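You operate a simulated robot arm through the tools that you are given. There is no shell and no other tool. Be economical: measure what you need, move in short steps, check, and stop when the job is done.

Carry out the task below with a simulated robot arm. There is one attempt and no reset: what you move stays moved.

## Task
Print the loaded board, move it to OUT and lower the frame.
Fine: one stroke, with the frame latched; latch left free at the end; the lamp and the other boards stay.

The check looks at the end state, three seconds after you hand in, the way a careful person would. Anything else that was tipped, shoved, dropped, spilled or broken makes it a failure.

## Robot
A 6-joint arm with a two-finger parallel gripper, fixed in place. Base frame: the origin is at the foot of the arm, x ahead of it, y to its left, z up. Lengths are in m, angles in rad, forces in N, time in s.
With the tool pointing down near the work surface it reaches from about 0.36 to 0.82 m from the base axis. Its first joint turns from -2.897 to 2.897 rad. Payload 3.91 kg.
The TCP is the grasp point between the finger pads, 0.03 m short of the fingertips. In the tool frame z runs along the fingers and y along their closing line. Largest opening 0.11 m; finger width 0.02, thickness 0.01; the body of the gripper, 0.048 by 0.112 m, starts 0.055 m behind the TCP.
Orientation is that of the tool frame in the base frame, as [roll, pitch, yaw] about the fixed x, y, z axes, in that order (R = Rz(yaw) Ry(pitch) Rx(roll)). With the fingers straight down and closing along the base's y, the tool's x points along the base's -x, its y along +y and its z along -z.

## Interface
- The arm moves only by the tool apply_moves. Its argument "targets" is one flat list of numbers, 7 for each row, row after row: the shift along the tool's x, y, z in m, then the turn, a rotation vector about the tool's x, y, z in rad, then the opening, from 0 (shut) to 1 (fully open). In form: [tx, ty, tz, wx, wy, wz, jaw, tx, ty, tz, wx, wy, wz, jaw, ...]. A call has 1 to 12 rows; each row is the pose to reach, as a shift and turn from the pose commanded when the call began, along the tool's axes at that moment. Rows are played at 5 a second. More than 0.05 m and 0.15 rad between two rows, or a gripper value outside its range, and nothing of the call is played. Where a pose cannot be reached the arm comes as near as it can. A force on the tool above 50 N (or 10 N above the force at the start of the call, whichever is more), or a blocked arm, ends the call early, and 0.2 s more pass. The fingers move at their own pace (about 0.045 m/s each) and stop on an object; they squeeze with about 30 N. The grip force told is the motor's: it shows also when the fingers shut on nothing. Time passes only in rows, and 0.2 s behind the last, so rows that repeat a pose let the fingers close. The reply holds the time, the measured pose of the TCP, the force on the tool along the base axes, the opening and the grip force, in the units named above and with some noise, with the torque about the TCP (base axes, N m) and any sound that the robot's microphone picked up.
- Cameras (640 x 400 px; columns grow to the right, rows downward): "scene" is fixed at [0.2184, 0.4988, 1.6842]; the picture's right is [-0.54, 0.84, 0.00], its down [0.82, 0.52, -0.26] and it looks along [-0.22, -0.14, -0.97] (base axes); focal length 214 px, centre (320, 200). "wrist" rides on the gripper at [0.077, 0.007, -0.114] in the tool frame; the picture's right is [-0.09, 1.00, 0.00], its down [-0.80, -0.07, -0.59] and it looks along [-0.59, -0.05, 0.80] (tool axes); focal length 270 px, centre (320, 200). There is no depth. A picture from a camera that has moved, and an enlarged one, comes with that camera's place and axes in the base frame and with its lens.
- capture(camera): a new picture of that camera. The clock stands still meanwhile.
- move_column(by): slides the trunk up (or, below 0, down) by that many m; the arm rides with it, the base frame stays. It gives what a move gives, with no picture.
- close_up(camera, box): a new picture of the part [left, top, right, bottom] of that camera's present view, enlarged. The clock stands still meanwhile.
- hand_in(): hands the job in; it is judged then, once.

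Go step by step. Nothing tells you positions but the pictures and the camera data: compare them with the known pose of the tool, close in by small moves and look again before you grip or let go. The budget is 120 turns and 64 pictures, counting those below and the enlarged ones. Unless the task says otherwise, let go and move clear before handing in, and close with one line.

The tools are called after ">>>" by a JSON object that holds its "fn" and its "kwargs". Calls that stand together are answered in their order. apply_moves: Moves the arm, as the interface text tells. Its arguments: {"type":"object","properties":{"targets":{"type":"array","items":{"type":"number"}}},"required":["targets"]} The other tools are called the same way: move_column (by) slides the trunk up or down; capture (camera) takes a picture; close_up (camera, box) takes an enlarged picture of a part of a camera's view; hand_in () hands the job in.

At the start:

```text
t: 0.0
ee_pos: [0.2122, 0.3332, 1.3828]
tool_rot: [3.141, 0.0, 3.142]
force: [-0.6, 0.2, 0.6]
torque: [0.0, -0.02, -0.02]
finger_gap: 0.1102
gripper_force: 0.0
trunk travel left (down, up): [-0.55, 0.06]
```

scene: 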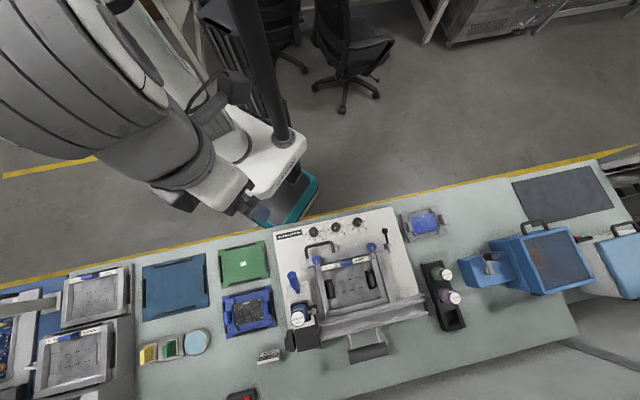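
wrist: 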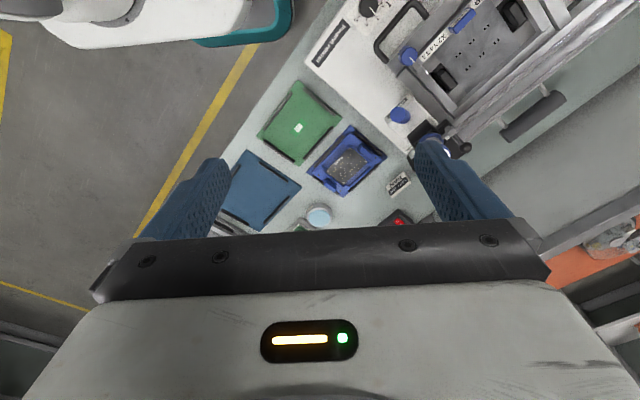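

I see a stencil printer station with a frame, boards in trays and coloured mats. I'll look closer at it before moving.

>>> {"fn": "close_up", "kwargs": {"camera": "scene", "box": [265, 200, 435, 370]}}

>>> {"fn": "close_up", "kwargs": {"camera": "scene", "box": [130, 230, 300, 400]}}

>>> {"fn": "close_up", "kwargs": {"camera": "scene", "box": [390, 170, 640, 340]}}

>>> {"fn": "close_up", "kwargs": {"camera": "scene", "box": [0, 240, 160, 400]}}

```text
2.35 times, centred on (350, 285) of scene
camera zoom: at [0.2184, 0.4988, 1.6842], right [-0.54, 0.84, 0.0], down [0.82, 0.52, -0.26], along [-0.22, -0.14, -0.97], focal length 505 px, centre (249, 0)
```

zoom: 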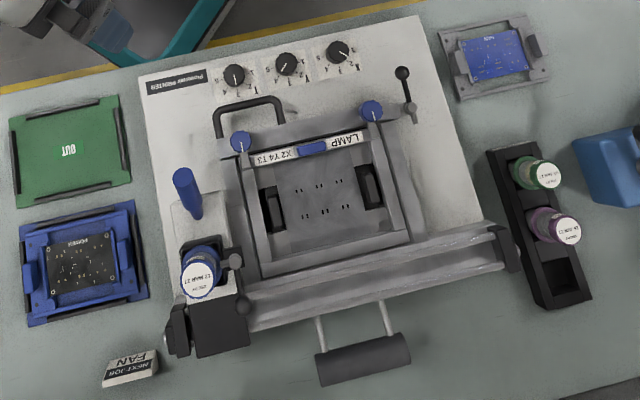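

```text
2.35 times, centred on (215, 315) of scene
camera zoom: at [0.2184, 0.4988, 1.6842], right [-0.54, 0.84, 0.0], down [0.82, 0.52, -0.26], along [-0.22, -0.14, -0.97], focal length 505 px, centre (567, -71)
```

zoom: 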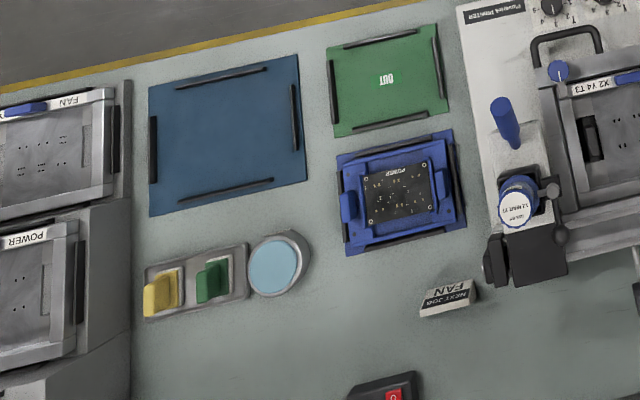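

```text
2.35 times, centred on (515, 255) of scene
camera zoom: at [0.2184, 0.4988, 1.6842], right [-0.54, 0.84, 0.0], down [0.82, 0.52, -0.26], along [-0.22, -0.14, -0.97], focal length 505 px, centre (-139, 71)
```

zoom: 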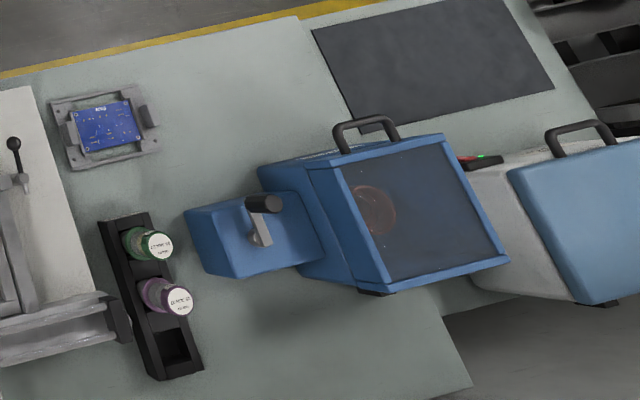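

```text
2.50 times, centred on (80, 320) of scene
camera zoom: at [0.2184, 0.4988, 1.6842], right [-0.54, 0.84, 0.0], down [0.82, 0.52, -0.26], along [-0.22, -0.14, -0.97], focal length 536 px, centre (920, -100)
```

zoom: 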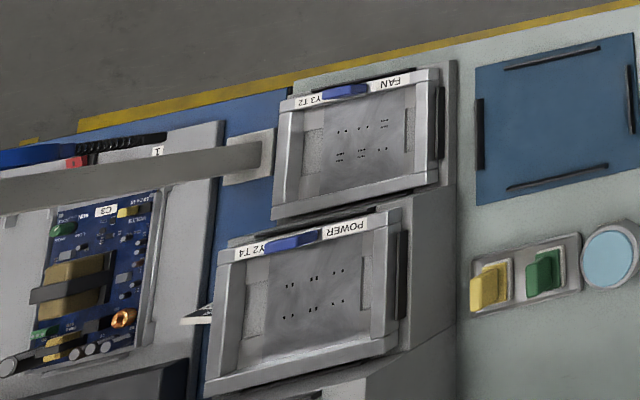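

The stencil in the frame reads LAMP X2 Y4 T3. I need finer close-ups of the frame, knobs, latch and boards.

>>> {"fn": "close_up", "kwargs": {"camera": "scene", "box": [310, 215, 390, 265]}}

>>> {"fn": "close_up", "kwargs": {"camera": "scene", "box": [275, 255, 355, 355]}}

>>> {"fn": "close_up", "kwargs": {"camera": "scene", "box": [375, 200, 455, 250]}}

>>> {"fn": "close_up", "kwargs": {"camera": "scene", "box": [215, 240, 295, 340]}}

>>> {"fn": "close_up", "kwargs": {"camera": "wrist", "box": [340, 0, 600, 160]}}

```text
8.00 times, centred on (350, 240) of scene
camera zoom: at [0.2184, 0.4988, 1.6842], right [-0.54, 0.84, 0.0], down [0.82, 0.52, -0.26], along [-0.22, -0.14, -0.97], focal length 1716 px, centre (80, -120)
```

zoom: 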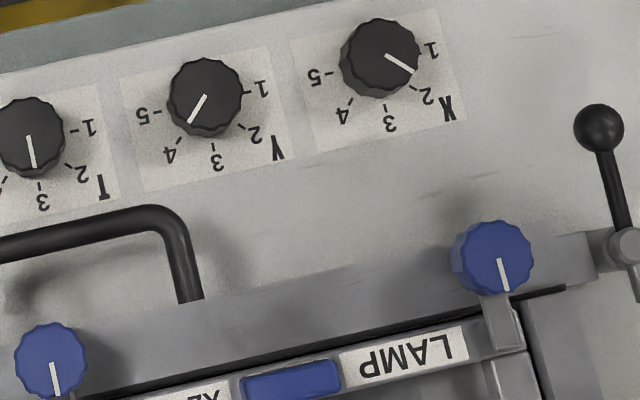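

```text
4.00 times, centred on (315, 305) of scene
camera zoom: at [0.2184, 0.4988, 1.6842], right [-0.54, 0.84, 0.0], down [0.82, 0.52, -0.26], along [-0.22, -0.14, -0.97], focal length 858 px, centre (340, -220)
```

zoom: 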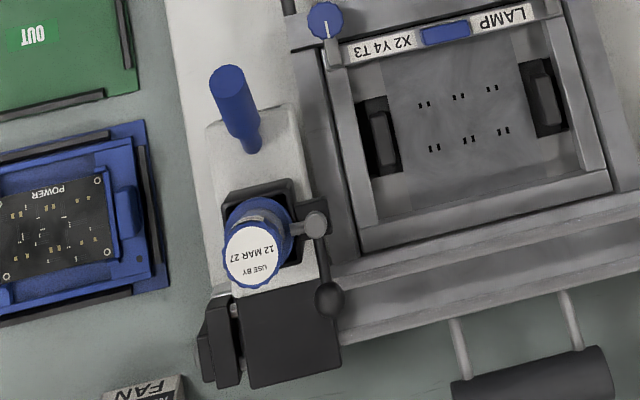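

```text
8.00 times, centred on (415, 225) of scene
camera zoom: at [0.2184, 0.4988, 1.6842], right [-0.54, 0.84, 0.0], down [0.82, 0.52, -0.26], along [-0.22, -0.14, -0.97], focal length 1716 px, centre (-440, 0)
```

zoom: 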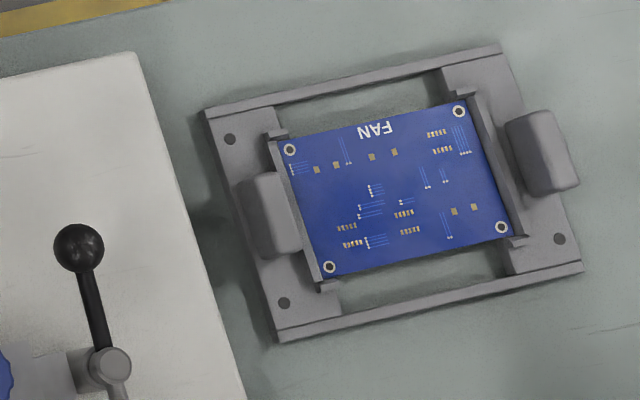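

```text
4.00 times, centred on (255, 290) of scene
camera zoom: at [0.2184, 0.4988, 1.6842], right [-0.54, 0.84, 0.0], down [0.82, 0.52, -0.26], along [-0.22, -0.14, -0.97], focal length 858 px, centre (580, -160)
```

zoom: 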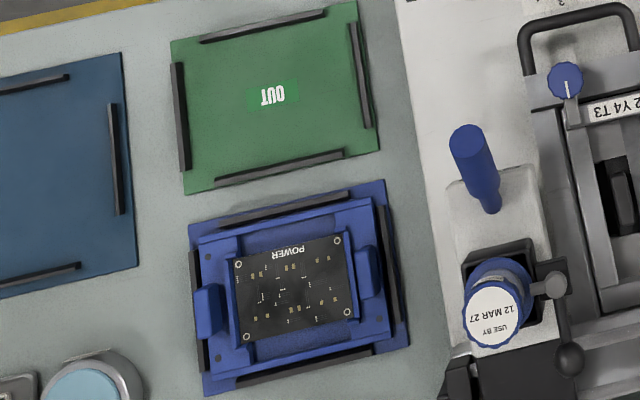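

```text
2.46 times, centred on (470, 80) of wrist
camera zoom: at [0.1363, 0.34, 1.4972], right [0.09, 1.0, 0.0], down [0.8, -0.07, 0.59], along [0.59, -0.05, -0.8], focal length 665 px, centre (-49, 495)
```

zoom: 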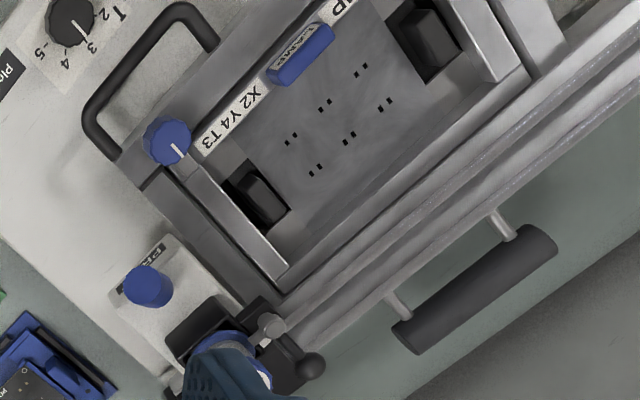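

The print head looks like a hinged frame (rotated about 45° to my base) with arch handle, latch lever with a black ball, and a blue PRINT lever. I'll turn the tool to face it and look with the wrist camera.

>>> {"fn": "apply_moves", "kwargs": {"targets": [0.021, 0.021, 0, 0, 0, -0.131, 1, 0.042, 0.042, 0, 0, 0, -0.262, 1, 0.063, 0.063, 0, 0, 0, -0.393, 1, 0.084, 0.084, 0, 0, 0, -0.524, 1, 0.105, 0.105, 0, 0, 0, -0.655, 1, 0.126, 0.126, 0, 0, 0, -0.785, 1]}}

>>> {"fn": "move_column", "kwargs": {"by": -0.12}}

>>> {"fn": "capture", "kwargs": {"camera": "wrist"}}

```text
t: 1.4
ee_pos: [0.0855, 0.4579, 1.3848]
tool_rot: [-3.142, 0.001, -2.354]
force: [-0.1, -0.1, -0.1]
torque: [0.0, 0.02, 0.02]
finger_gap: 0.1099
gripper_force: 0.0
trunk travel left (down, up): [-0.55, 0.06]
```

```text
t: 2.9
ee_pos: [0.087, 0.459, 1.2649]
tool_rot: [-3.141, 0.0, -2.355]
force: [-0.4, 0.1, 0.5]
torque: [-0.01, -0.03, 0.01]
finger_gap: 0.11
gripper_force: 0.1
trunk travel left (down, up): [-0.43, 0.18]
```

```text
52 pictures are left
camera wrist: at [0.0279, 0.4081, 1.379], right [-0.64, 0.77, 0.0], down [0.62, 0.52, 0.59], along [0.46, 0.38, -0.8], focal length 270 px, centre (320, 200)
```

wrist: 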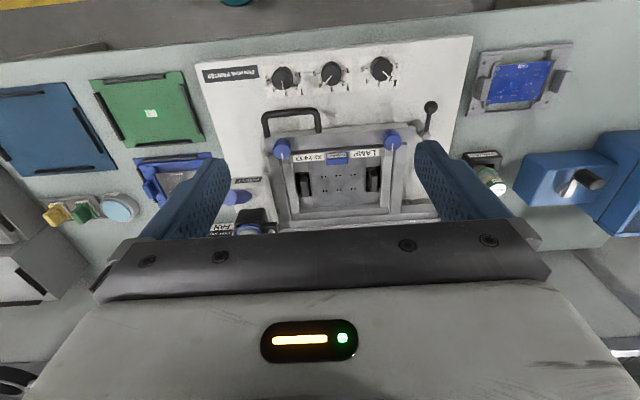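

Facing the machine now. I'll enlarge the latch, the frame and the print lever regions.

>>> {"fn": "close_up", "kwargs": {"camera": "wrist", "box": [190, 50, 450, 240]}}

>>> {"fn": "close_up", "kwargs": {"camera": "wrist", "box": [370, 90, 450, 150]}}

>>> {"fn": "close_up", "kwargs": {"camera": "wrist", "box": [210, 160, 300, 240]}}

```text
2.11 times, centred on (320, 145) of wrist
camera zoom: at [0.0279, 0.4081, 1.379], right [-0.64, 0.77, 0.0], down [0.62, 0.52, 0.59], along [0.46, 0.38, -0.8], focal length 569 px, centre (320, 316)
```

zoom: 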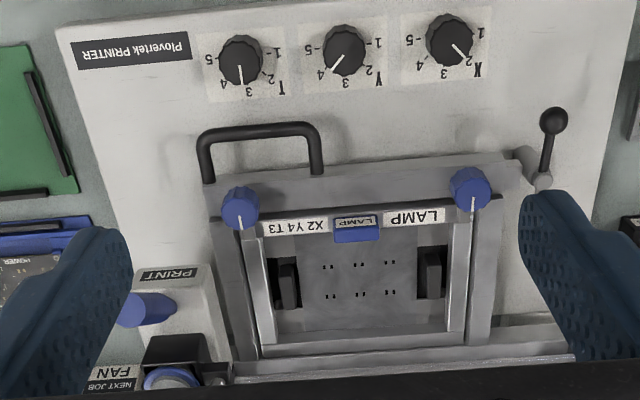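

```text
6.67 times, centred on (410, 120) of wrist
camera zoom: at [0.0279, 0.4081, 1.379], right [-0.64, 0.77, 0.0], down [0.62, 0.52, 0.59], along [0.46, 0.38, -0.8], focal length 1802 px, centre (-280, 733)
```

zoom: 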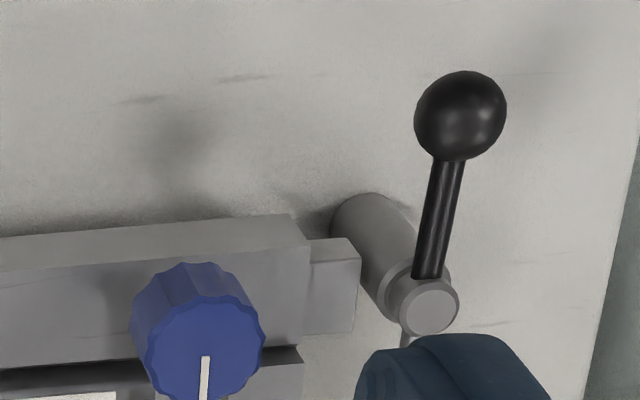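

```text
5.00 times, centred on (255, 200) of wrist
camera zoom: at [0.0279, 0.4081, 1.379], right [-0.64, 0.77, 0.0], down [0.62, 0.52, 0.59], along [0.46, 0.38, -0.8], focal length 1351 px, centre (645, 200)
```

zoom: 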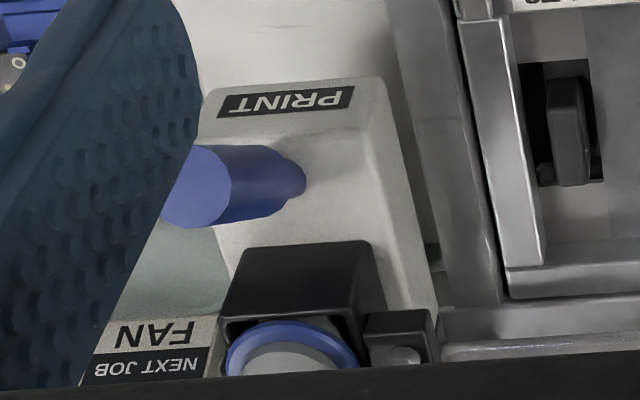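

The latch is a ball lever on a vertical post at about (0.057, 0.678, 0.928), pointing to the operator. I'll move closer to see its dog and how it meets the frame tab.

>>> {"fn": "apply_moves", "kwargs": {"targets": [0, 0.04, 0, 0, 0, 0, 0.6, 0, 0.08, 0, 0, 0, 0, 0.4, 0, 0.12, 0, 0, 0, 0, 0.2, 0, 0.15, 0, 0, 0, 0, 0, 0, 0.15, 0, 0, 0, 0, 0]}}

>>> {"fn": "move_column", "kwargs": {"by": -0.2}}

>>> {"fn": "capture", "kwargs": {"camera": "wrist"}}

```text
t: 4.1
ee_pos: [-0.0206, 0.5663, 1.2651]
tool_rot: [-3.14, -0.001, -2.357]
force: [1.1, -0.2, 0.8]
torque: [-0.03, -0.01, 0.0]
finger_gap: 0.0065
gripper_force: 0.1
trunk travel left (down, up): [-0.43, 0.18]
```

```text
t: 6.3
ee_pos: [-0.02, 0.5677, 1.0649]
tool_rot: [-3.14, 0.001, -2.357]
force: [0.0, -0.5, -0.6]
torque: [0.03, -0.01, -0.02]
finger_gap: 0.0
gripper_force: 30.2
trunk travel left (down, up): [-0.23, 0.38]
```

```text
48 pictures are left
camera wrist: at [-0.0779, 0.5167, 1.1796], right [-0.64, 0.77, 0.0], down [0.62, 0.52, 0.59], along [0.46, 0.38, -0.8], focal length 270 px, centre (320, 200)
```

wrist: 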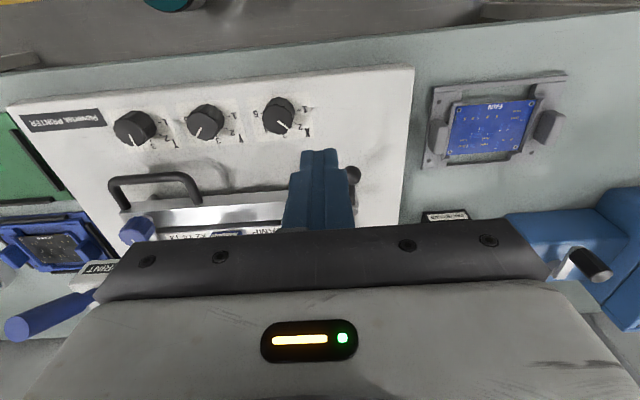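

The fingers block the view; I'll shift sideways so the latch shows to the right of the fingers.

>>> {"fn": "apply_moves", "kwargs": {"targets": [0.015, -0.04, 0, 0, 0, 0, 0, 0.03, -0.08, 0, 0, 0, 0, 0, 0.05, -0.1, -0.02, 0, 0, 0, 0, 0.05, -0.1, -0.04, 0, 0, 0, 0]}}

>>> {"fn": "close_up", "kwargs": {"camera": "wrist", "box": [300, 60, 500, 240]}}

>>> {"fn": "close_up", "kwargs": {"camera": "wrist", "box": [50, 60, 310, 260]}}

```text
t: 7.3
ee_pos: [0.0155, 0.4629, 1.107]
tool_rot: [-3.14, 0.0, -2.355]
force: [-0.3, -1.0, 0.0]
torque: [-0.01, 0.02, 0.0]
finger_gap: 0.0001
gripper_force: 29.5
trunk travel left (down, up): [-0.23, 0.38]
```

```text
2.22 times, centred on (400, 150) of wrist
camera zoom: at [-0.0433, 0.4109, 1.2207], right [-0.64, 0.77, 0.0], down [0.62, 0.52, 0.59], along [0.46, 0.38, -0.8], focal length 601 px, centre (142, 311)
```

zoom: 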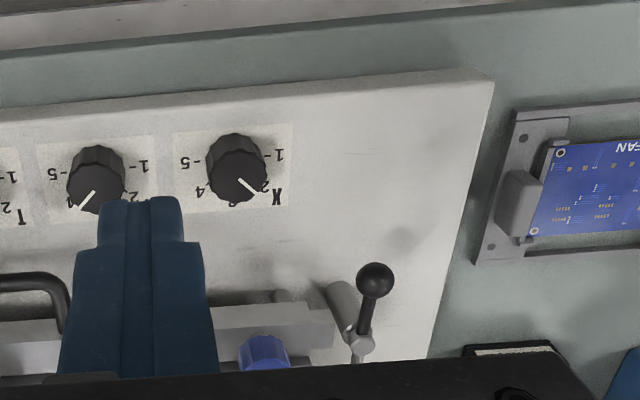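

```text
2.00 times, centred on (180, 160) of wrist
camera zoom: at [-0.0433, 0.4109, 1.2207], right [-0.64, 0.77, 0.0], down [0.62, 0.52, 0.59], along [0.46, 0.38, -0.8], focal length 541 px, centre (600, 280)
```

zoom: 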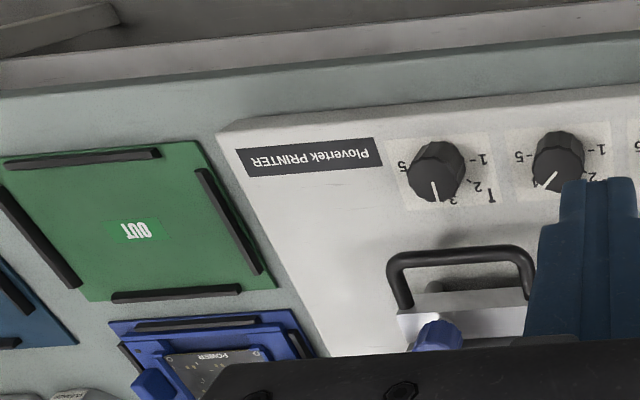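

I'll zoom in on the latch with the scene camera at maximum, and the print lever.

>>> {"fn": "close_up", "kwargs": {"camera": "scene", "box": [370, 222, 400, 258]}}

>>> {"fn": "close_up", "kwargs": {"camera": "scene", "box": [280, 260, 330, 345]}}

```text
11.11 times, centred on (385, 240) of scene
camera zoom: at [0.2184, 0.4988, 1.6842], right [-0.54, 0.84, 0.0], down [0.82, 0.52, -0.26], along [-0.22, -0.14, -0.97], focal length 2383 px, centre (-402, -244)
```

zoom: 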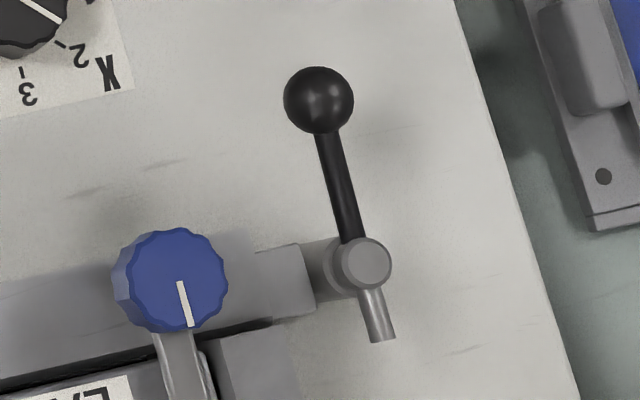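

```text
4.71 times, centred on (305, 302) of scene
camera zoom: at [0.2184, 0.4988, 1.6842], right [-0.54, 0.84, 0.0], down [0.82, 0.52, -0.26], along [-0.22, -0.14, -0.97], focal length 1009 px, centre (391, -282)
```

zoom: 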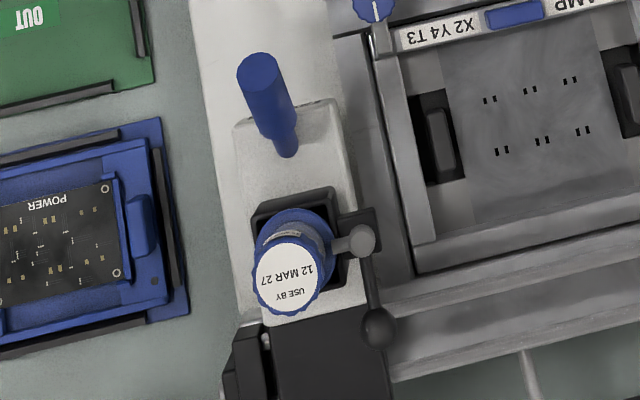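

The latch is free now: its short dog points away from the operator, so swinging the ball to the side away from the frame (+u) brings the dog over the frame tab. I'll go beside the ball with shut fingers.

>>> {"fn": "apply_moves", "kwargs": {"targets": [-0.03, 0.025, 0, 0, 0, 0, 0, -0.07, 0.05, 0, 0, 0, 0, 0, -0.1, 0.075, 0, 0, 0, 0, 0, -0.126, 0.075, 0, 0, 0, 0, 0]}}

>>> {"fn": "move_column", "kwargs": {"by": -0.11}}

>>> {"fn": "capture", "kwargs": {"camera": "wrist"}}

>>> {"fn": "close_up", "kwargs": {"camera": "scene", "box": [350, 210, 430, 260]}}

```text
t: 8.3
ee_pos: [0.053, 0.5889, 1.0897]
tool_rot: [3.14, 0.003, -2.356]
force: [-0.3, -0.3, 0.0]
torque: [0.01, 0.01, 0.0]
finger_gap: 0.0
gripper_force: 30.1
out of reach, approached as far as the arm can: row 3, 4
trunk travel left (down, up): [-0.23, 0.38]
```

```text
t: 9.7
ee_pos: [0.0518, 0.5876, 0.9811]
tool_rot: [3.141, 0.002, -2.358]
force: [-0.5, -0.3, -0.1]
torque: [-0.02, 0.02, -0.02]
finger_gap: 0.0001
gripper_force: 29.5
trunk travel left (down, up): [-0.12, 0.49]
```

```text
43 pictures are left
camera wrist: at [-0.0058, 0.5376, 1.0942], right [-0.64, 0.77, 0.0], down [0.62, 0.51, 0.6], along [0.46, 0.38, -0.8], focal length 270 px, centre (320, 200)
```

wrist: 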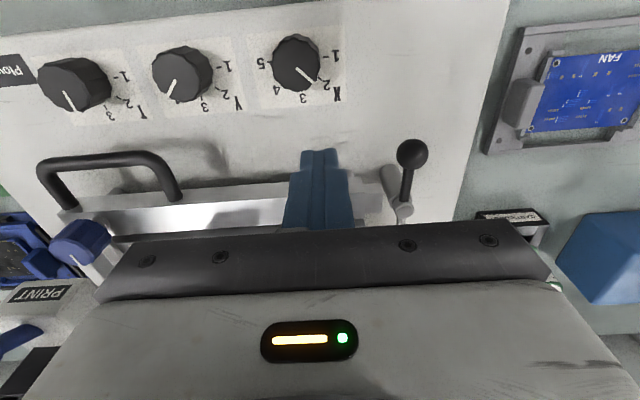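

```text
8.00 times, centred on (390, 235) of scene
camera zoom: at [0.2184, 0.4988, 1.6842], right [-0.54, 0.84, 0.0], down [0.82, 0.52, -0.26], along [-0.22, -0.14, -0.97], focal length 1716 px, centre (-240, -80)
```

zoom: 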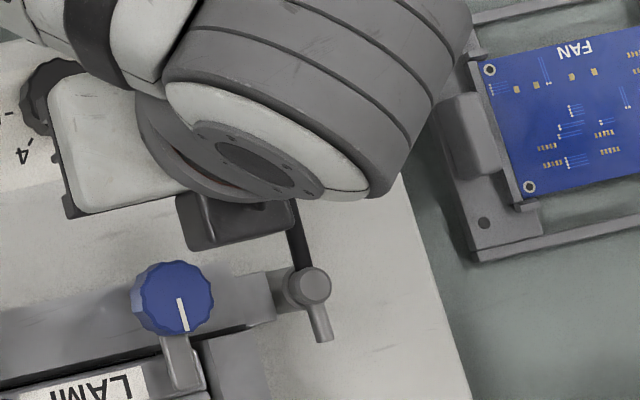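

The arm runs out of reach because it's too folded with the trunk low; I'll raise the trunk and reach down instead.

>>> {"fn": "move_column", "kwargs": {"by": 0.4}}

>>> {"fn": "apply_moves", "kwargs": {"targets": [0, 0, 0.045, 0, 0, 0, 0, 0, 0, 0.09, 0, 0, 0, 0, 0, 0, 0.135, 0, 0, 0, 0, 0, 0, 0.18, 0, 0, 0, 0, 0, 0, 0.225, 0, 0, 0, 0, 0, 0, 0.27, 0, 0, 0, 0, 0, 0, 0.315, 0, 0, 0, 0, 0, 0, 0.36, 0, 0, 0, 0]}}

```text
t: 13.5
ee_pos: [0.053, 0.5882, 1.3803]
tool_rot: [3.139, 0.001, -2.353]
force: [-0.4, 0.3, 0.2]
torque: [0.0, -0.01, -0.02]
finger_gap: 0.0002
gripper_force: 29.8
trunk travel left (down, up): [-0.52, 0.09]
```

```text
t: 15.3
ee_pos: [0.0536, 0.5876, 1.0202]
tool_rot: [3.141, 0.003, -2.356]
force: [-0.9, -0.1, 0.4]
torque: [0.0, -0.03, 0.02]
finger_gap: 0.0
gripper_force: 29.9
trunk travel left (down, up): [-0.52, 0.09]
```

Good reach now. I'll go down beside the ball.

>>> {"fn": "apply_moves", "kwargs": {"targets": [-0.013, 0.024, 0, 0, 0, 0, 0, -0.013, 0.024, 0.04, 0, 0, 0, 0, -0.013, 0.024, 0.075, 0, 0, 0, 0]}}

>>> {"fn": "capture", "kwargs": {"camera": "wrist"}}

>>> {"fn": "close_up", "kwargs": {"camera": "scene", "box": [350, 210, 430, 260]}}

```text
t: 16.1
ee_pos: [0.0445, 0.615, 0.944]
tool_rot: [3.14, 0.002, -2.358]
force: [-0.4, 0.9, 0.5]
torque: [-0.01, 0.01, 0.0]
finger_gap: 0.0001
gripper_force: 30.6
trunk travel left (down, up): [-0.52, 0.09]
```

```text
41 pictures are left
camera wrist: at [-0.0138, 0.5649, 1.0582], right [-0.64, 0.77, 0.0], down [0.62, 0.51, 0.6], along [0.46, 0.38, -0.8], focal length 270 px, centre (320, 200)
```

wrist: 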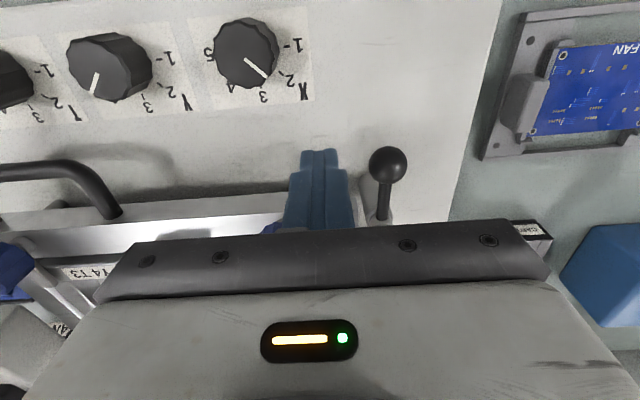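

```text
8.00 times, centred on (390, 235) of scene
camera zoom: at [0.2184, 0.4988, 1.6842], right [-0.54, 0.84, 0.0], down [0.82, 0.52, -0.26], along [-0.22, -0.14, -0.97], focal length 1716 px, centre (-240, -80)
```

zoom: 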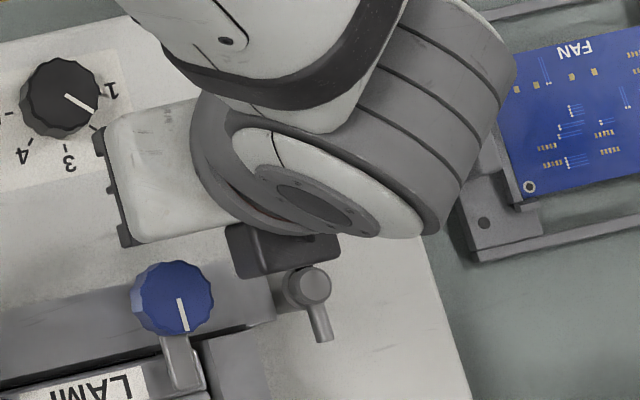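

The finger is beside the ball at ball height. I'll push it along its arc toward +u.

>>> {"fn": "apply_moves", "kwargs": {"targets": [0, 0.014, 0, 0, 0, 0, 0, 0.002, 0.029, 0, 0, 0, 0, 0, 0.003, 0.0435, 0, 0, 0, 0, 0, 0, 0.053, 0, 0, 0, 0, 0, -0.003, 0.0625, 0, 0, 0, 0, 0, -0.008, 0.071, 0, 0, 0, 0, 0, -0.015, 0.0783, 0, 0, 0, 0, 0, -0.023, 0.084, 0, 0, 0, 0, 0, -0.032, 0.089, 0, 0, 0, 0, 0]}}

>>> {"fn": "capture", "kwargs": {"camera": "wrist"}}

>>> {"fn": "close_up", "kwargs": {"camera": "scene", "box": [350, 210, 430, 260]}}

```text
t: 18.1
ee_pos: [0.0052, 0.7016, 0.9445]
tool_rot: [3.139, 0.002, -2.356]
force: [-0.4, 0.0, -0.2]
torque: [0.01, -0.02, 0.03]
finger_gap: 0.0002
gripper_force: 30.3
trunk travel left (down, up): [-0.52, 0.09]
```

```text
39 pictures are left
camera wrist: at [-0.0537, 0.6505, 1.0595], right [-0.64, 0.77, 0.0], down [0.62, 0.51, 0.6], along [0.46, 0.38, -0.8], focal length 270 px, centre (320, 200)
```

wrist: 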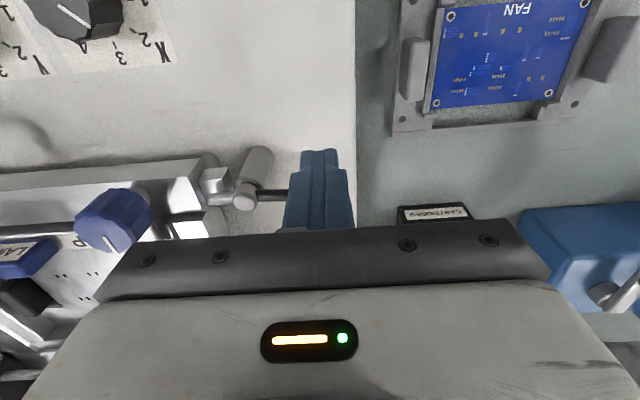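

```text
8.00 times, centred on (390, 235) of scene
camera zoom: at [0.2184, 0.4988, 1.6842], right [-0.54, 0.84, 0.0], down [0.82, 0.52, -0.26], along [-0.22, -0.14, -0.97], focal length 1716 px, centre (-240, -80)
```

zoom: 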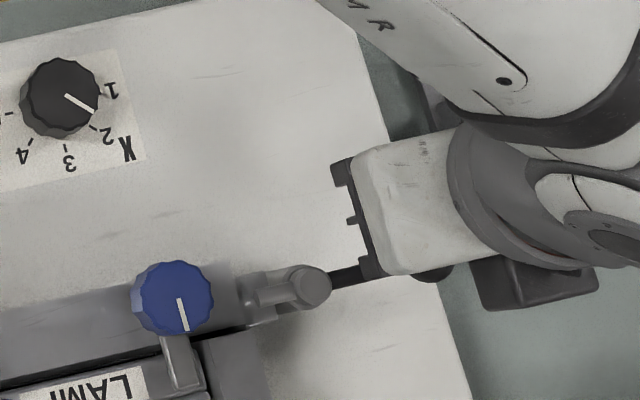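

Latched: the dog now lies over the frame tab. Next I'll retreat up and look at the print lever from close by.

>>> {"fn": "apply_moves", "kwargs": {"targets": [0.01, 0, 0, 0, 0, 0, 0, 0.02, 0, -0.05, 0, 0, 0, 0, 0.03, 0, -0.1, 0, 0, 0, 0, 0.04, -0.04, -0.15, 0, 0, 0, 0, 0.05, -0.085, -0.19, 0, 0, 0, 0, 0.06, -0.13, -0.19, 0, 0, 0, 0, 0.07, -0.175, -0.19, 0, 0, 0, 0, 0.07, -0.22, -0.19, 0, 0, 0, 0, 0.07, -0.26, -0.19, 0, 0, 0, 0]}}

>>> {"fn": "capture", "kwargs": {"camera": "wrist"}}

>>> {"fn": "close_up", "kwargs": {"camera": "scene", "box": [285, 265, 325, 305]}}

```text
refused: row 2 steps farther than a row can; nothing moved
```

```text
37 pictures are left
camera wrist: at [-0.0537, 0.6505, 1.0595], right [-0.64, 0.77, 0.0], down [0.62, 0.51, 0.6], along [0.46, 0.38, -0.8], focal length 270 px, centre (320, 200)
```

wrist: 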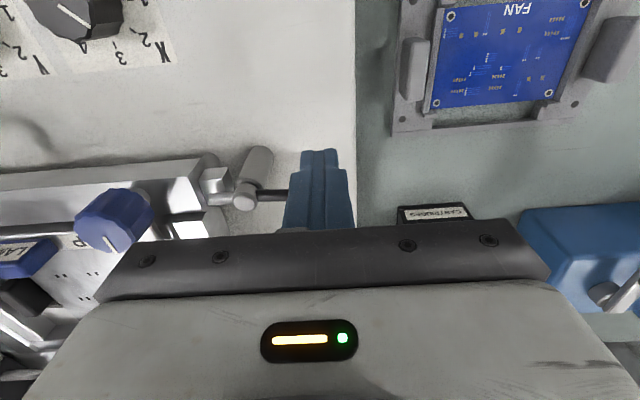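

```text
10.00 times, centred on (305, 285) of scene
camera zoom: at [0.2184, 0.4988, 1.6842], right [-0.54, 0.84, 0.0], down [0.82, 0.52, -0.26], along [-0.22, -0.14, -0.97], focal length 2145 px, centre (470, -650)
```

zoom: 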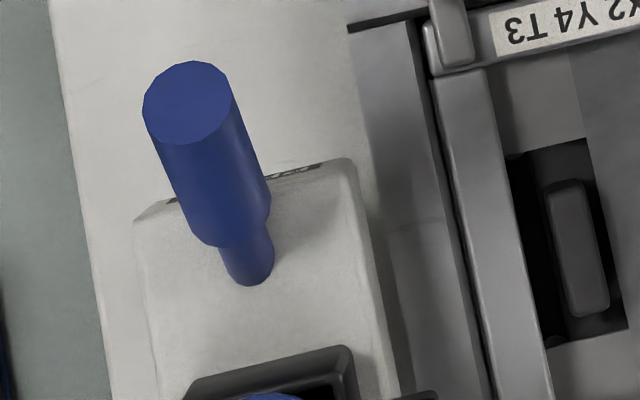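

The lever is a blue handle tilted about 35° to the operator. My retreat step was too big for one row, so I'll send it with smaller rows.

>>> {"fn": "apply_moves", "kwargs": {"targets": [0.012, 0, -0.01, 0, 0, 0, 0, 0.02, 0, -0.05, 0, 0, 0, 0, 0.03, 0, -0.095, 0, 0, 0, 0, 0.04, -0.02, -0.135, 0, 0, 0, 0, 0.05, -0.05, -0.17, 0, 0, 0, 0, 0.06, -0.09, -0.19, 0, 0, 0, 0, 0.07, -0.13, -0.19, 0, 0, 0, 0, 0.07, -0.175, -0.19, 0, 0, 0, 0, 0.07, -0.22, -0.19, 0, 0, 0, 0, 0.07, -0.265, -0.19, 0, 0, 0, 0]}}

>>> {"fn": "capture", "kwargs": {"camera": "wrist"}}

```text
t: 20.3
ee_pos: [0.1418, 0.4613, 1.1356]
tool_rot: [3.139, 0.001, -2.356]
force: [-0.8, 0.0, 0.1]
torque: [0.0, 0.01, -0.01]
finger_gap: 0.0002
gripper_force: 29.5
trunk travel left (down, up): [-0.52, 0.09]
```

```text
35 pictures are left
camera wrist: at [0.0837, 0.4116, 1.2491], right [-0.64, 0.77, 0.0], down [0.62, 0.51, 0.6], along [0.46, 0.38, -0.8], focal length 270 px, centre (320, 200)
```

wrist: 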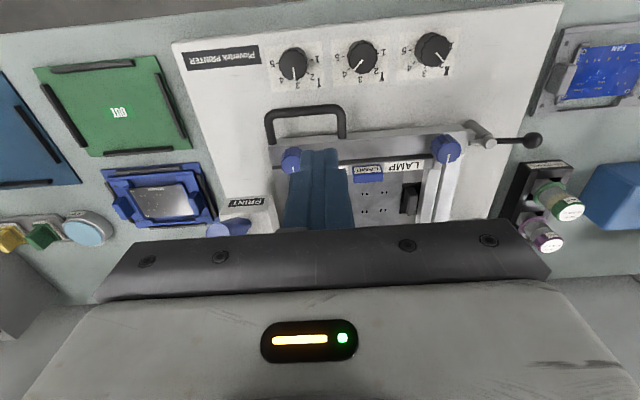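

Latch confirmed from this side too. I'll go above the print handle (about u 0.11, top at z≈1.05) with partly open fingers.

>>> {"fn": "apply_moves", "kwargs": {"targets": [-0.02, -0.03, 0, 0, 0, 0, 0.3, -0.045, -0.06, 0, 0, 0, 0, 0.6, -0.07, -0.09, 0, 0, 0, 0, 0.6, -0.095, -0.116, 0, 0, 0, 0, 0.6, -0.095, -0.116, 0, 0, 0, 0, 0.6]}}

>>> {"fn": "capture", "kwargs": {"camera": "wrist"}}

>>> {"fn": "close_up", "kwargs": {"camera": "scene", "box": [270, 245, 350, 315]}}

```text
t: 21.5
ee_pos: [0.2912, 0.4504, 1.1346]
tool_rot: [3.141, 0.002, -2.357]
force: [0.1, 0.2, -0.5]
torque: [-0.01, 0.03, 0.02]
finger_gap: 0.0659
gripper_force: 0.2
trunk travel left (down, up): [-0.52, 0.09]
```

```text
34 pictures are left
camera wrist: at [0.2324, 0.3993, 1.248], right [-0.64, 0.77, 0.0], down [0.62, 0.52, 0.6], along [0.46, 0.38, -0.8], focal length 270 px, centre (320, 200)
```

wrist: 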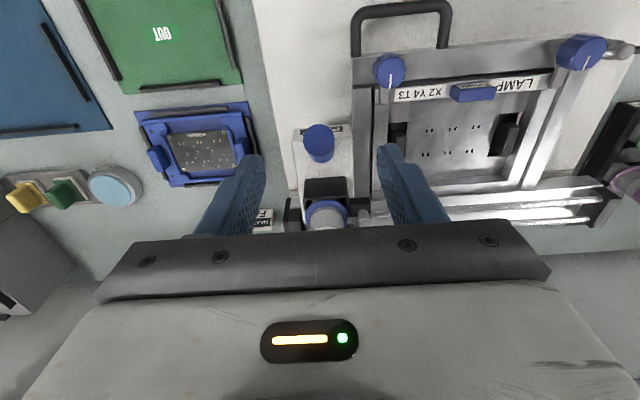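

```text
5.71 times, centred on (310, 280) of scene
camera zoom: at [0.2184, 0.4988, 1.6842], right [-0.54, 0.84, 0.0], down [0.82, 0.52, -0.26], along [-0.22, -0.14, -0.97], focal length 1226 px, centre (377, -257)
```

zoom: 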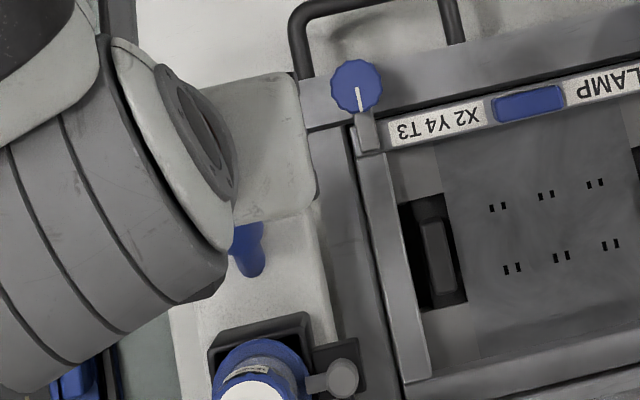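

The handle lies between the fingers. I'll descend and close on it gently.

>>> {"fn": "apply_moves", "kwargs": {"targets": [-0.01, -0.003, 0.045, 0, 0, 0, 0.6, -0.018, -0.003, 0.09, 0, 0, 0, 0.6, -0.02, -0.003, 0.105, 0, 0, 0, 0.6, -0.02, -0.003, 0.105, 0, 0, 0, 0.1, -0.02, -0.003, 0.105, 0, 0, 0, 0.1, -0.02, -0.003, 0.105, 0, 0, 0, 0.1]}}

>>> {"fn": "capture", "kwargs": {"camera": "wrist"}}

```text
t: 22.9
ee_pos: [0.3085, 0.4635, 1.0295]
tool_rot: [3.139, -0.001, -2.356]
force: [-7.8, 8.5, -1.3]
torque: [0.06, 0.16, 0.03]
finger_gap: 0.0259
gripper_force: 32.1
trunk travel left (down, up): [-0.52, 0.09]
```

```text
32 pictures are left
camera wrist: at [0.2493, 0.413, 1.143], right [-0.64, 0.77, 0.0], down [0.62, 0.52, 0.6], along [0.46, 0.38, -0.8], focal length 270 px, centre (320, 200)
```

wrist: 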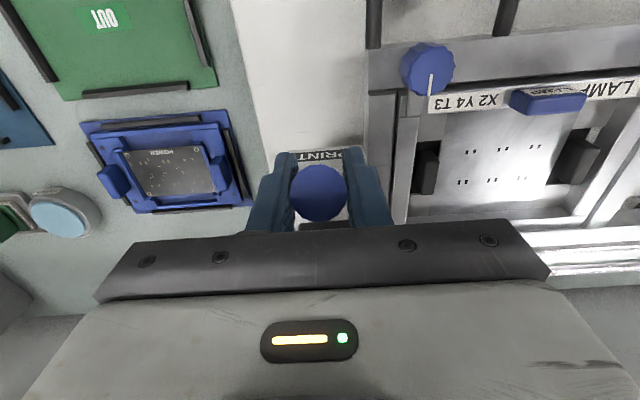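

Handle gripped. I'll test gently which way it gives: a small pull toward the operator.

>>> {"fn": "apply_moves", "kwargs": {"targets": [0, 0.002, 0, 0, 0, 0, 0.1, 0.004, 0.002, 0.003, 0, 0, 0, 0.1, 0.008, 0.002, 0.0055, 0, 0, 0, 0.1, 0.008, 0.002, 0.0055, 0, 0, 0, 0.1]}}

```text
t: 23.9
ee_pos: [0.3015, 0.4572, 1.023]
tool_rot: [3.141, 0.001, -2.356]
force: [2.7, 8.4, 7.0]
torque: [0.07, -0.19, 0.11]
finger_gap: 0.0256
gripper_force: 40.9
trunk travel left (down, up): [-0.52, 0.09]
```

>>> {"fn": "close_up", "kwargs": {"camera": "wrist", "box": [230, 120, 410, 240]}}

```text
3.33 times, centred on (320, 180) of wrist
camera zoom: at [0.2428, 0.4067, 1.1375], right [-0.64, 0.77, 0.0], down [0.62, 0.52, 0.59], along [0.46, 0.38, -0.8], focal length 901 px, centre (320, 267)
```

zoom: 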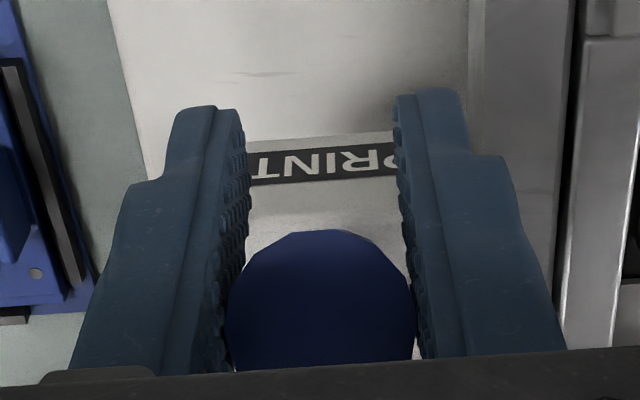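

The handle didn't follow: the fingers slid on it, so it's at its stop that way. I'll try the other way, pushing it back away from the operator.

>>> {"fn": "apply_moves", "kwargs": {"targets": [-0.004, 0, -0.003, 0, 0, 0, 0.1, -0.008, 0, -0.0055, 0, 0, 0, 0.1, -0.012, 0, -0.008, 0, 0, 0, 0.1, -0.016, 0, -0.0105, 0, 0, 0, 0.1]}}

>>> {"fn": "close_up", "kwargs": {"camera": "wrist", "box": [230, 120, 410, 240]}}

```text
t: 24.9
ee_pos: [0.3108, 0.4665, 1.0335]
tool_rot: [-3.141, -0.005, -2.357]
force: [-22.0, -19.5, -24.2]
torque: [-0.08, 0.29, 0.1]
finger_gap: 0.0257
gripper_force: 45.1
trunk travel left (down, up): [-0.52, 0.09]
```

```text
3.33 times, centred on (320, 180) of wrist
camera zoom: at [0.2514, 0.4157, 1.1482], right [-0.64, 0.77, 0.0], down [0.62, 0.52, 0.59], along [0.45, 0.38, -0.81], focal length 901 px, centre (320, 267)
```

zoom: 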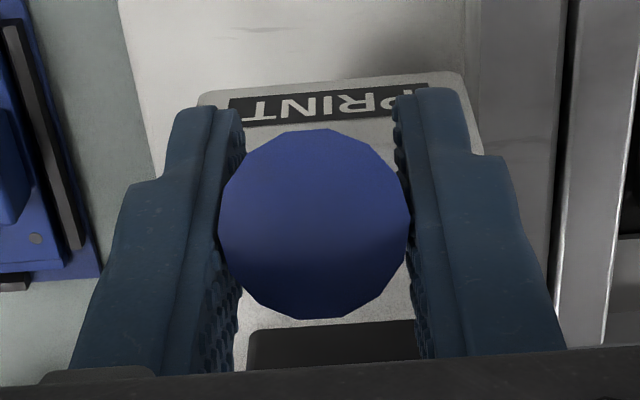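

Neither way swings it; forces rose while the fingers slid, so it may be a plunger pressed along its axis. I'll go back to the neutral grip and check in the scene view.

>>> {"fn": "apply_moves", "kwargs": {"targets": [0.004, 0, 0.0025, 0, 0, 0, 0.1, 0.008, 0, 0.005, 0, 0, 0, 0.1, 0.008, 0, 0.005, 0, 0, 0, 0.35, 0.008, 0, 0.005, 0, 0, 0, 0.35]}}

>>> {"fn": "close_up", "kwargs": {"camera": "wrist", "box": [230, 120, 410, 240]}}

>>> {"fn": "close_up", "kwargs": {"camera": "scene", "box": [285, 265, 325, 305]}}

```text
t: 25.9
ee_pos: [0.3073, 0.4625, 1.0309]
tool_rot: [3.14, 0.003, -2.357]
force: [-0.6, 0.2, 0.1]
torque: [-0.01, 0.02, -0.03]
finger_gap: 0.0386
gripper_force: 0.0
trunk travel left (down, up): [-0.52, 0.09]
```

```text
3.33 times, centred on (320, 180) of wrist
camera zoom: at [0.2479, 0.4118, 1.1444], right [-0.64, 0.77, 0.0], down [0.62, 0.51, 0.6], along [0.46, 0.38, -0.8], focal length 901 px, centre (320, 267)
```

zoom: 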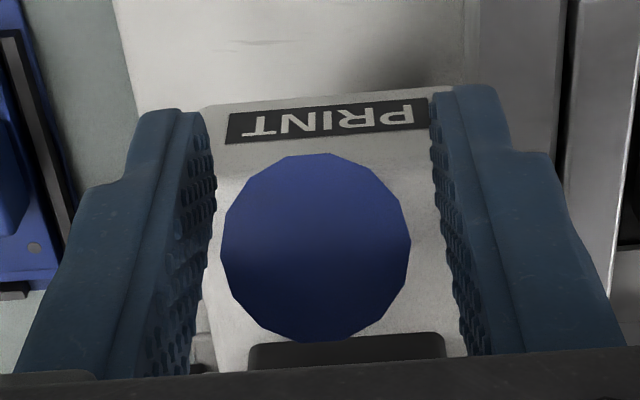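

```text
10.00 times, centred on (305, 285) of scene
camera zoom: at [0.2184, 0.4988, 1.6842], right [-0.54, 0.84, 0.0], down [0.82, 0.52, -0.26], along [-0.22, -0.14, -0.97], focal length 2145 px, centre (470, -650)
```

zoom: 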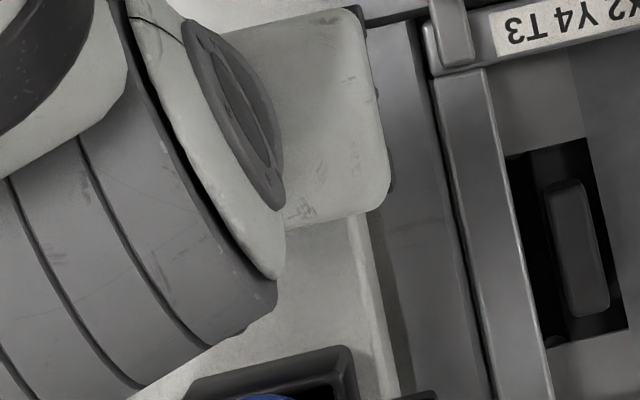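

The handle sits unmoved at rest. I'll regrip and press gently along its axis (down and away).

>>> {"fn": "apply_moves", "kwargs": {"targets": [0, 0, 0, 0, 0, 0, 0.1, 0, 0, 0, 0, 0, 0, 0.1, -0.003, 0, 0.004, 0, 0, 0, 0.1, -0.006, 0, 0.008, 0, 0, 0, 0.1, -0.0085, 0, 0.012, 0, 0, 0, 0.1]}}

>>> {"fn": "close_up", "kwargs": {"camera": "wrist", "box": [230, 120, 410, 240]}}

```text
t: 27.1
ee_pos: [0.3115, 0.4685, 1.0185]
tool_rot: [3.141, 0.004, -2.358]
force: [-8.6, -5.0, 15.3]
torque: [-0.12, -0.25, -0.36]
finger_gap: 0.0261
gripper_force: 41.0
trunk travel left (down, up): [-0.52, 0.09]
```

```text
3.33 times, centred on (320, 180) of wrist
camera zoom: at [0.2524, 0.4163, 1.1324], right [-0.64, 0.77, 0.0], down [0.62, 0.51, 0.6], along [0.46, 0.38, -0.8], focal length 901 px, centre (320, 267)
```

zoom: 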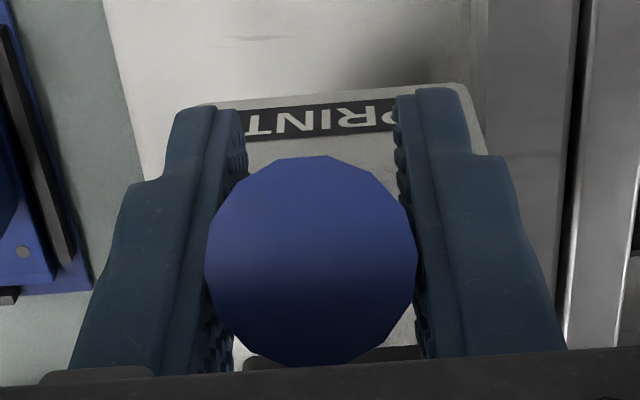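

It doesn't press either (fingers slid at about 18 N). A friction grip is too weak to judge; I'll instead hook closed fingers behind the handle and pull it toward the operator.

>>> {"fn": "apply_moves", "kwargs": {"targets": [0, 0, 0, 0, 0, 0, 0.6, 0.006, 0, -0.01, 0, 0, 0, 0.6, 0.006, 0, -0.06, 0, 0, 0, 0.6, 0.0, 0, -0.11, 0, 0, 0, 0.6, -0.03, 0, -0.12, 0, 0, 0, 0.3, -0.05, 0, -0.12, 0, 0, 0, 0, -0.05, 0, -0.12, 0, 0, 0, 0, -0.05, 0, -0.12, 0, 0, 0, 0]}}

```text
refused: row 4 steps farther than a row can; nothing moved
```

>>> {"fn": "apply_moves", "kwargs": {"targets": [0, 0, 0, 0, 0, 0, 0.6, 0.006, 0, -0.01, 0, 0, 0, 0.6, 0.006, 0, -0.055, 0, 0, 0, 0.6, 0.0, 0, -0.1, 0, 0, 0, 0.6, -0.03, 0, -0.12, 0, 0, 0, 0.3, -0.05, 0, -0.12, 0, 0, 0, 0, -0.05, 0, -0.12, 0, 0, 0, 0, -0.05, 0, -0.12, 0, 0, 0, 0]}}

>>> {"fn": "close_up", "kwargs": {"camera": "wrist", "box": [220, 90, 420, 240]}}

```text
t: 28.9
ee_pos: [0.3482, 0.5018, 1.1389]
tool_rot: [3.14, 0.003, -2.356]
force: [-0.5, -0.1, -0.6]
torque: [0.0, 0.02, 0.01]
finger_gap: 0.0
gripper_force: 20.6
trunk travel left (down, up): [-0.52, 0.09]
```

```text
2.67 times, centred on (320, 165) of wrist
camera zoom: at [0.289, 0.4516, 1.2519], right [-0.64, 0.77, 0.0], down [0.62, 0.51, 0.6], along [0.46, 0.38, -0.8], focal length 721 px, centre (320, 293)
```

zoom: 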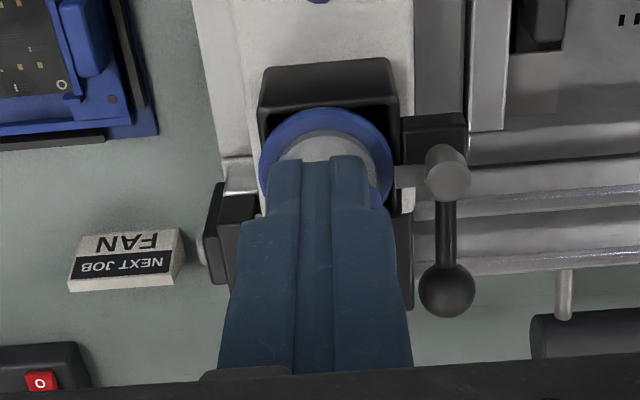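

I'm behind the handle now. I'll lower and pull toward the operator, watching the force.

>>> {"fn": "apply_moves", "kwargs": {"targets": [0, 0, 0.045, 0, 0, 0, 0, 0, 0, 0.093, 0, 0, 0, 0, 0.015, 0, 0.093, 0, 0, 0, 0, 0.025, 0, 0.093, 0, 0, 0, 0, 0.03, 0, 0.093, 0, 0, 0, 0, 0.035, 0, 0.093, 0, 0, 0, 0]}}

>>> {"fn": "capture", "kwargs": {"camera": "wrist"}}

```text
t: 30.1
ee_pos: [0.3318, 0.4875, 1.05]
tool_rot: [3.135, 0.027, -2.359]
force: [8.4, 6.5, 6.8]
torque: [0.28, -0.14, 0.08]
finger_gap: 0.0
gripper_force: 30.0
trunk travel left (down, up): [-0.52, 0.09]
stopped in row 6: the force on the tool passed its limit at 55 N (the readings are from after the stop); the commanded pose is now the measured one
```

```text
25 pictures are left
camera wrist: at [0.2719, 0.434, 1.162], right [-0.64, 0.77, 0.01], down [0.61, 0.5, 0.62], along [0.47, 0.4, -0.79], focal length 270 px, centre (320, 200)
```

wrist: 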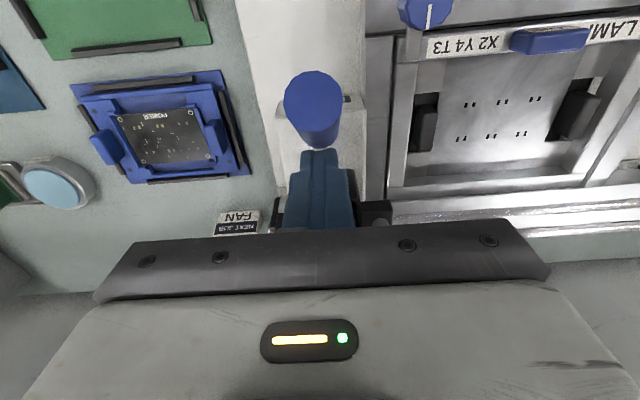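

The handle hit a hard stop toward the operator, so its rest is there and the stroke goes backwards (away). I'll go around to its front and push it that way with closed fingers.

>>> {"fn": "apply_moves", "kwargs": {"targets": [-0.012, 0, -0.01, 0.006, 0.027, 0, 0, -0.012, 0, -0.055, 0.006, 0.027, 0, 0, -0.012, 0, -0.09, 0.006, 0.027, 0, 0, 0.03, 0, -0.095, 0.006, 0.027, 0, 0, 0.07, 0, -0.095, 0.006, 0.027, 0, 0, 0.095, 0, -0.095, 0.006, 0.027, 0, 0]}}

>>> {"fn": "apply_moves", "kwargs": {"targets": [0, 0, 0.045, 0, 0, 0, 0, 0, 0, 0.09, 0, 0, 0, 0, 0, 0, 0.11, 0, 0, 0, 0]}}

>>> {"fn": "capture", "kwargs": {"camera": "wrist"}}

```text
t: 31.6
ee_pos: [0.2634, 0.4157, 1.1422]
tool_rot: [-3.141, -0.005, -2.356]
force: [0.6, -0.1, 0.1]
torque: [-0.02, 0.04, -0.05]
finger_gap: 0.0001
gripper_force: 30.2
trunk travel left (down, up): [-0.52, 0.09]
```

```text
t: 32.4
ee_pos: [0.2617, 0.4153, 1.0309]
tool_rot: [3.141, -0.004, -2.359]
force: [0.3, -0.1, 0.5]
torque: [-0.01, -0.01, -0.01]
finger_gap: 0.0002
gripper_force: 30.0
trunk travel left (down, up): [-0.52, 0.09]
```

```text
24 pictures are left
camera wrist: at [0.2036, 0.3661, 1.1455], right [-0.64, 0.77, 0.0], down [0.62, 0.52, 0.59], along [0.45, 0.38, -0.81], focal length 270 px, centre (320, 200)
```

wrist: 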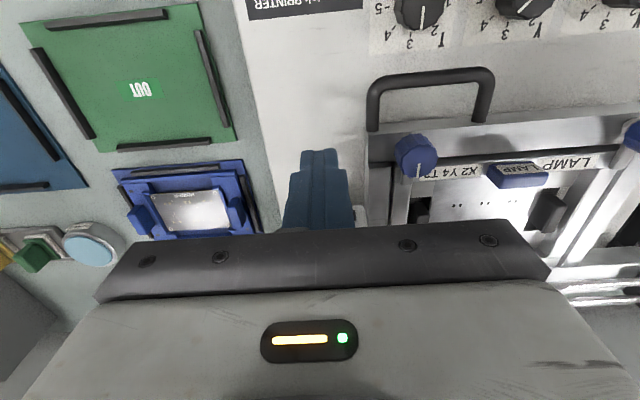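

>>> {"fn": "apply_moves", "kwargs": {"targets": [-0.02, 0, 0, 0, 0, 0, 0, -0.032, 0, 0, 0, 0, 0, 0, -0.038, 0, 0, 0, 0, 0, 0, -0.044, 0, 0, 0, 0, 0, 0, -0.05, 0, 0, 0, 0, 0, 0]}}

```text
t: 33.4
ee_pos: [0.287, 0.4417, 1.0343]
tool_rot: [-3.139, -0.015, -2.356]
force: [-21.7, -21.9, 15.1]
torque: [0.42, -0.36, 0.1]
finger_gap: 0.0001
gripper_force: 30.0
trunk travel left (down, up): [-0.52, 0.09]
stopped in row 5: the force on the tool passed its limit at 55 N (the readings are from after the stop); the commanded pose is now the measured one
```

It's blocked at the back too, so it isn't a tilting lever. It looks like a push plunger whose spring was stronger than my friction grip; I'll back off, tilt the tool along its axis and look.

>>> {"fn": "apply_moves", "kwargs": {"targets": [0.02, 0, 0, 0, 0, 0, 0, 0.045, 0, -0.03, 0, 0, 0, 0, 0.045, 0, -0.075, 0, 0, 0, 0, 0.045, 0, -0.115, 0, 0, 0, 0, 0.045, 0, -0.115, 0, -0.13, 0, 0, 0.045, 0, -0.115, 0, -0.26, 0, 0, 0.045, 0, -0.115, 0, -0.39, 0, 0, 0.045, 0, -0.115, 0, -0.52, 0, 0, 0.045, 0, -0.115, 0, -0.63, 0, 0]}}

>>> {"fn": "capture", "kwargs": {"camera": "wrist"}}

>>> {"fn": "close_up", "kwargs": {"camera": "scene", "box": [265, 240, 345, 320]}}

```text
t: 35.4
ee_pos: [0.2596, 0.4155, 1.1471]
tool_rot: [-3.139, 0.616, -2.353]
force: [0.7, -1.0, 1.2]
torque: [-0.01, -0.01, 0.0]
finger_gap: 0.0
gripper_force: 29.8
trunk travel left (down, up): [-0.52, 0.09]
```

```text
23 pictures are left
camera wrist: at [0.1648, 0.328, 1.1954], right [-0.65, 0.75, 0.05], down [0.27, 0.17, 0.95], along [0.71, 0.63, -0.31], focal length 270 px, centre (320, 200)
```

wrist: 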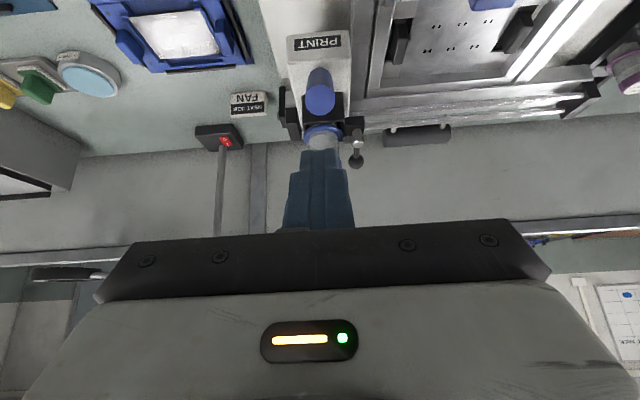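

```text
5.00 times, centred on (305, 280) of scene
camera zoom: at [0.2184, 0.4988, 1.6842], right [-0.54, 0.84, 0.0], down [0.82, 0.52, -0.26], along [-0.22, -0.14, -0.97], focal length 1072 px, centre (395, -200)
```

zoom: 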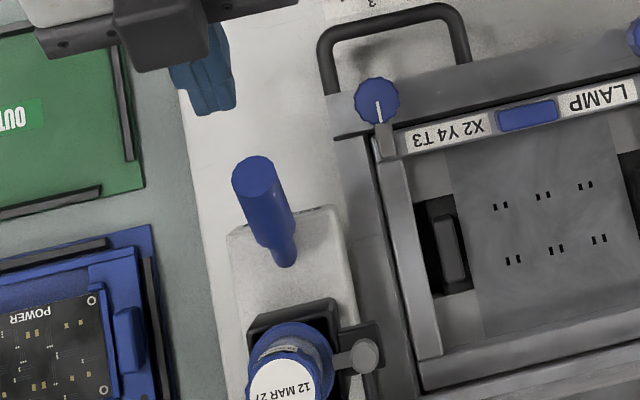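

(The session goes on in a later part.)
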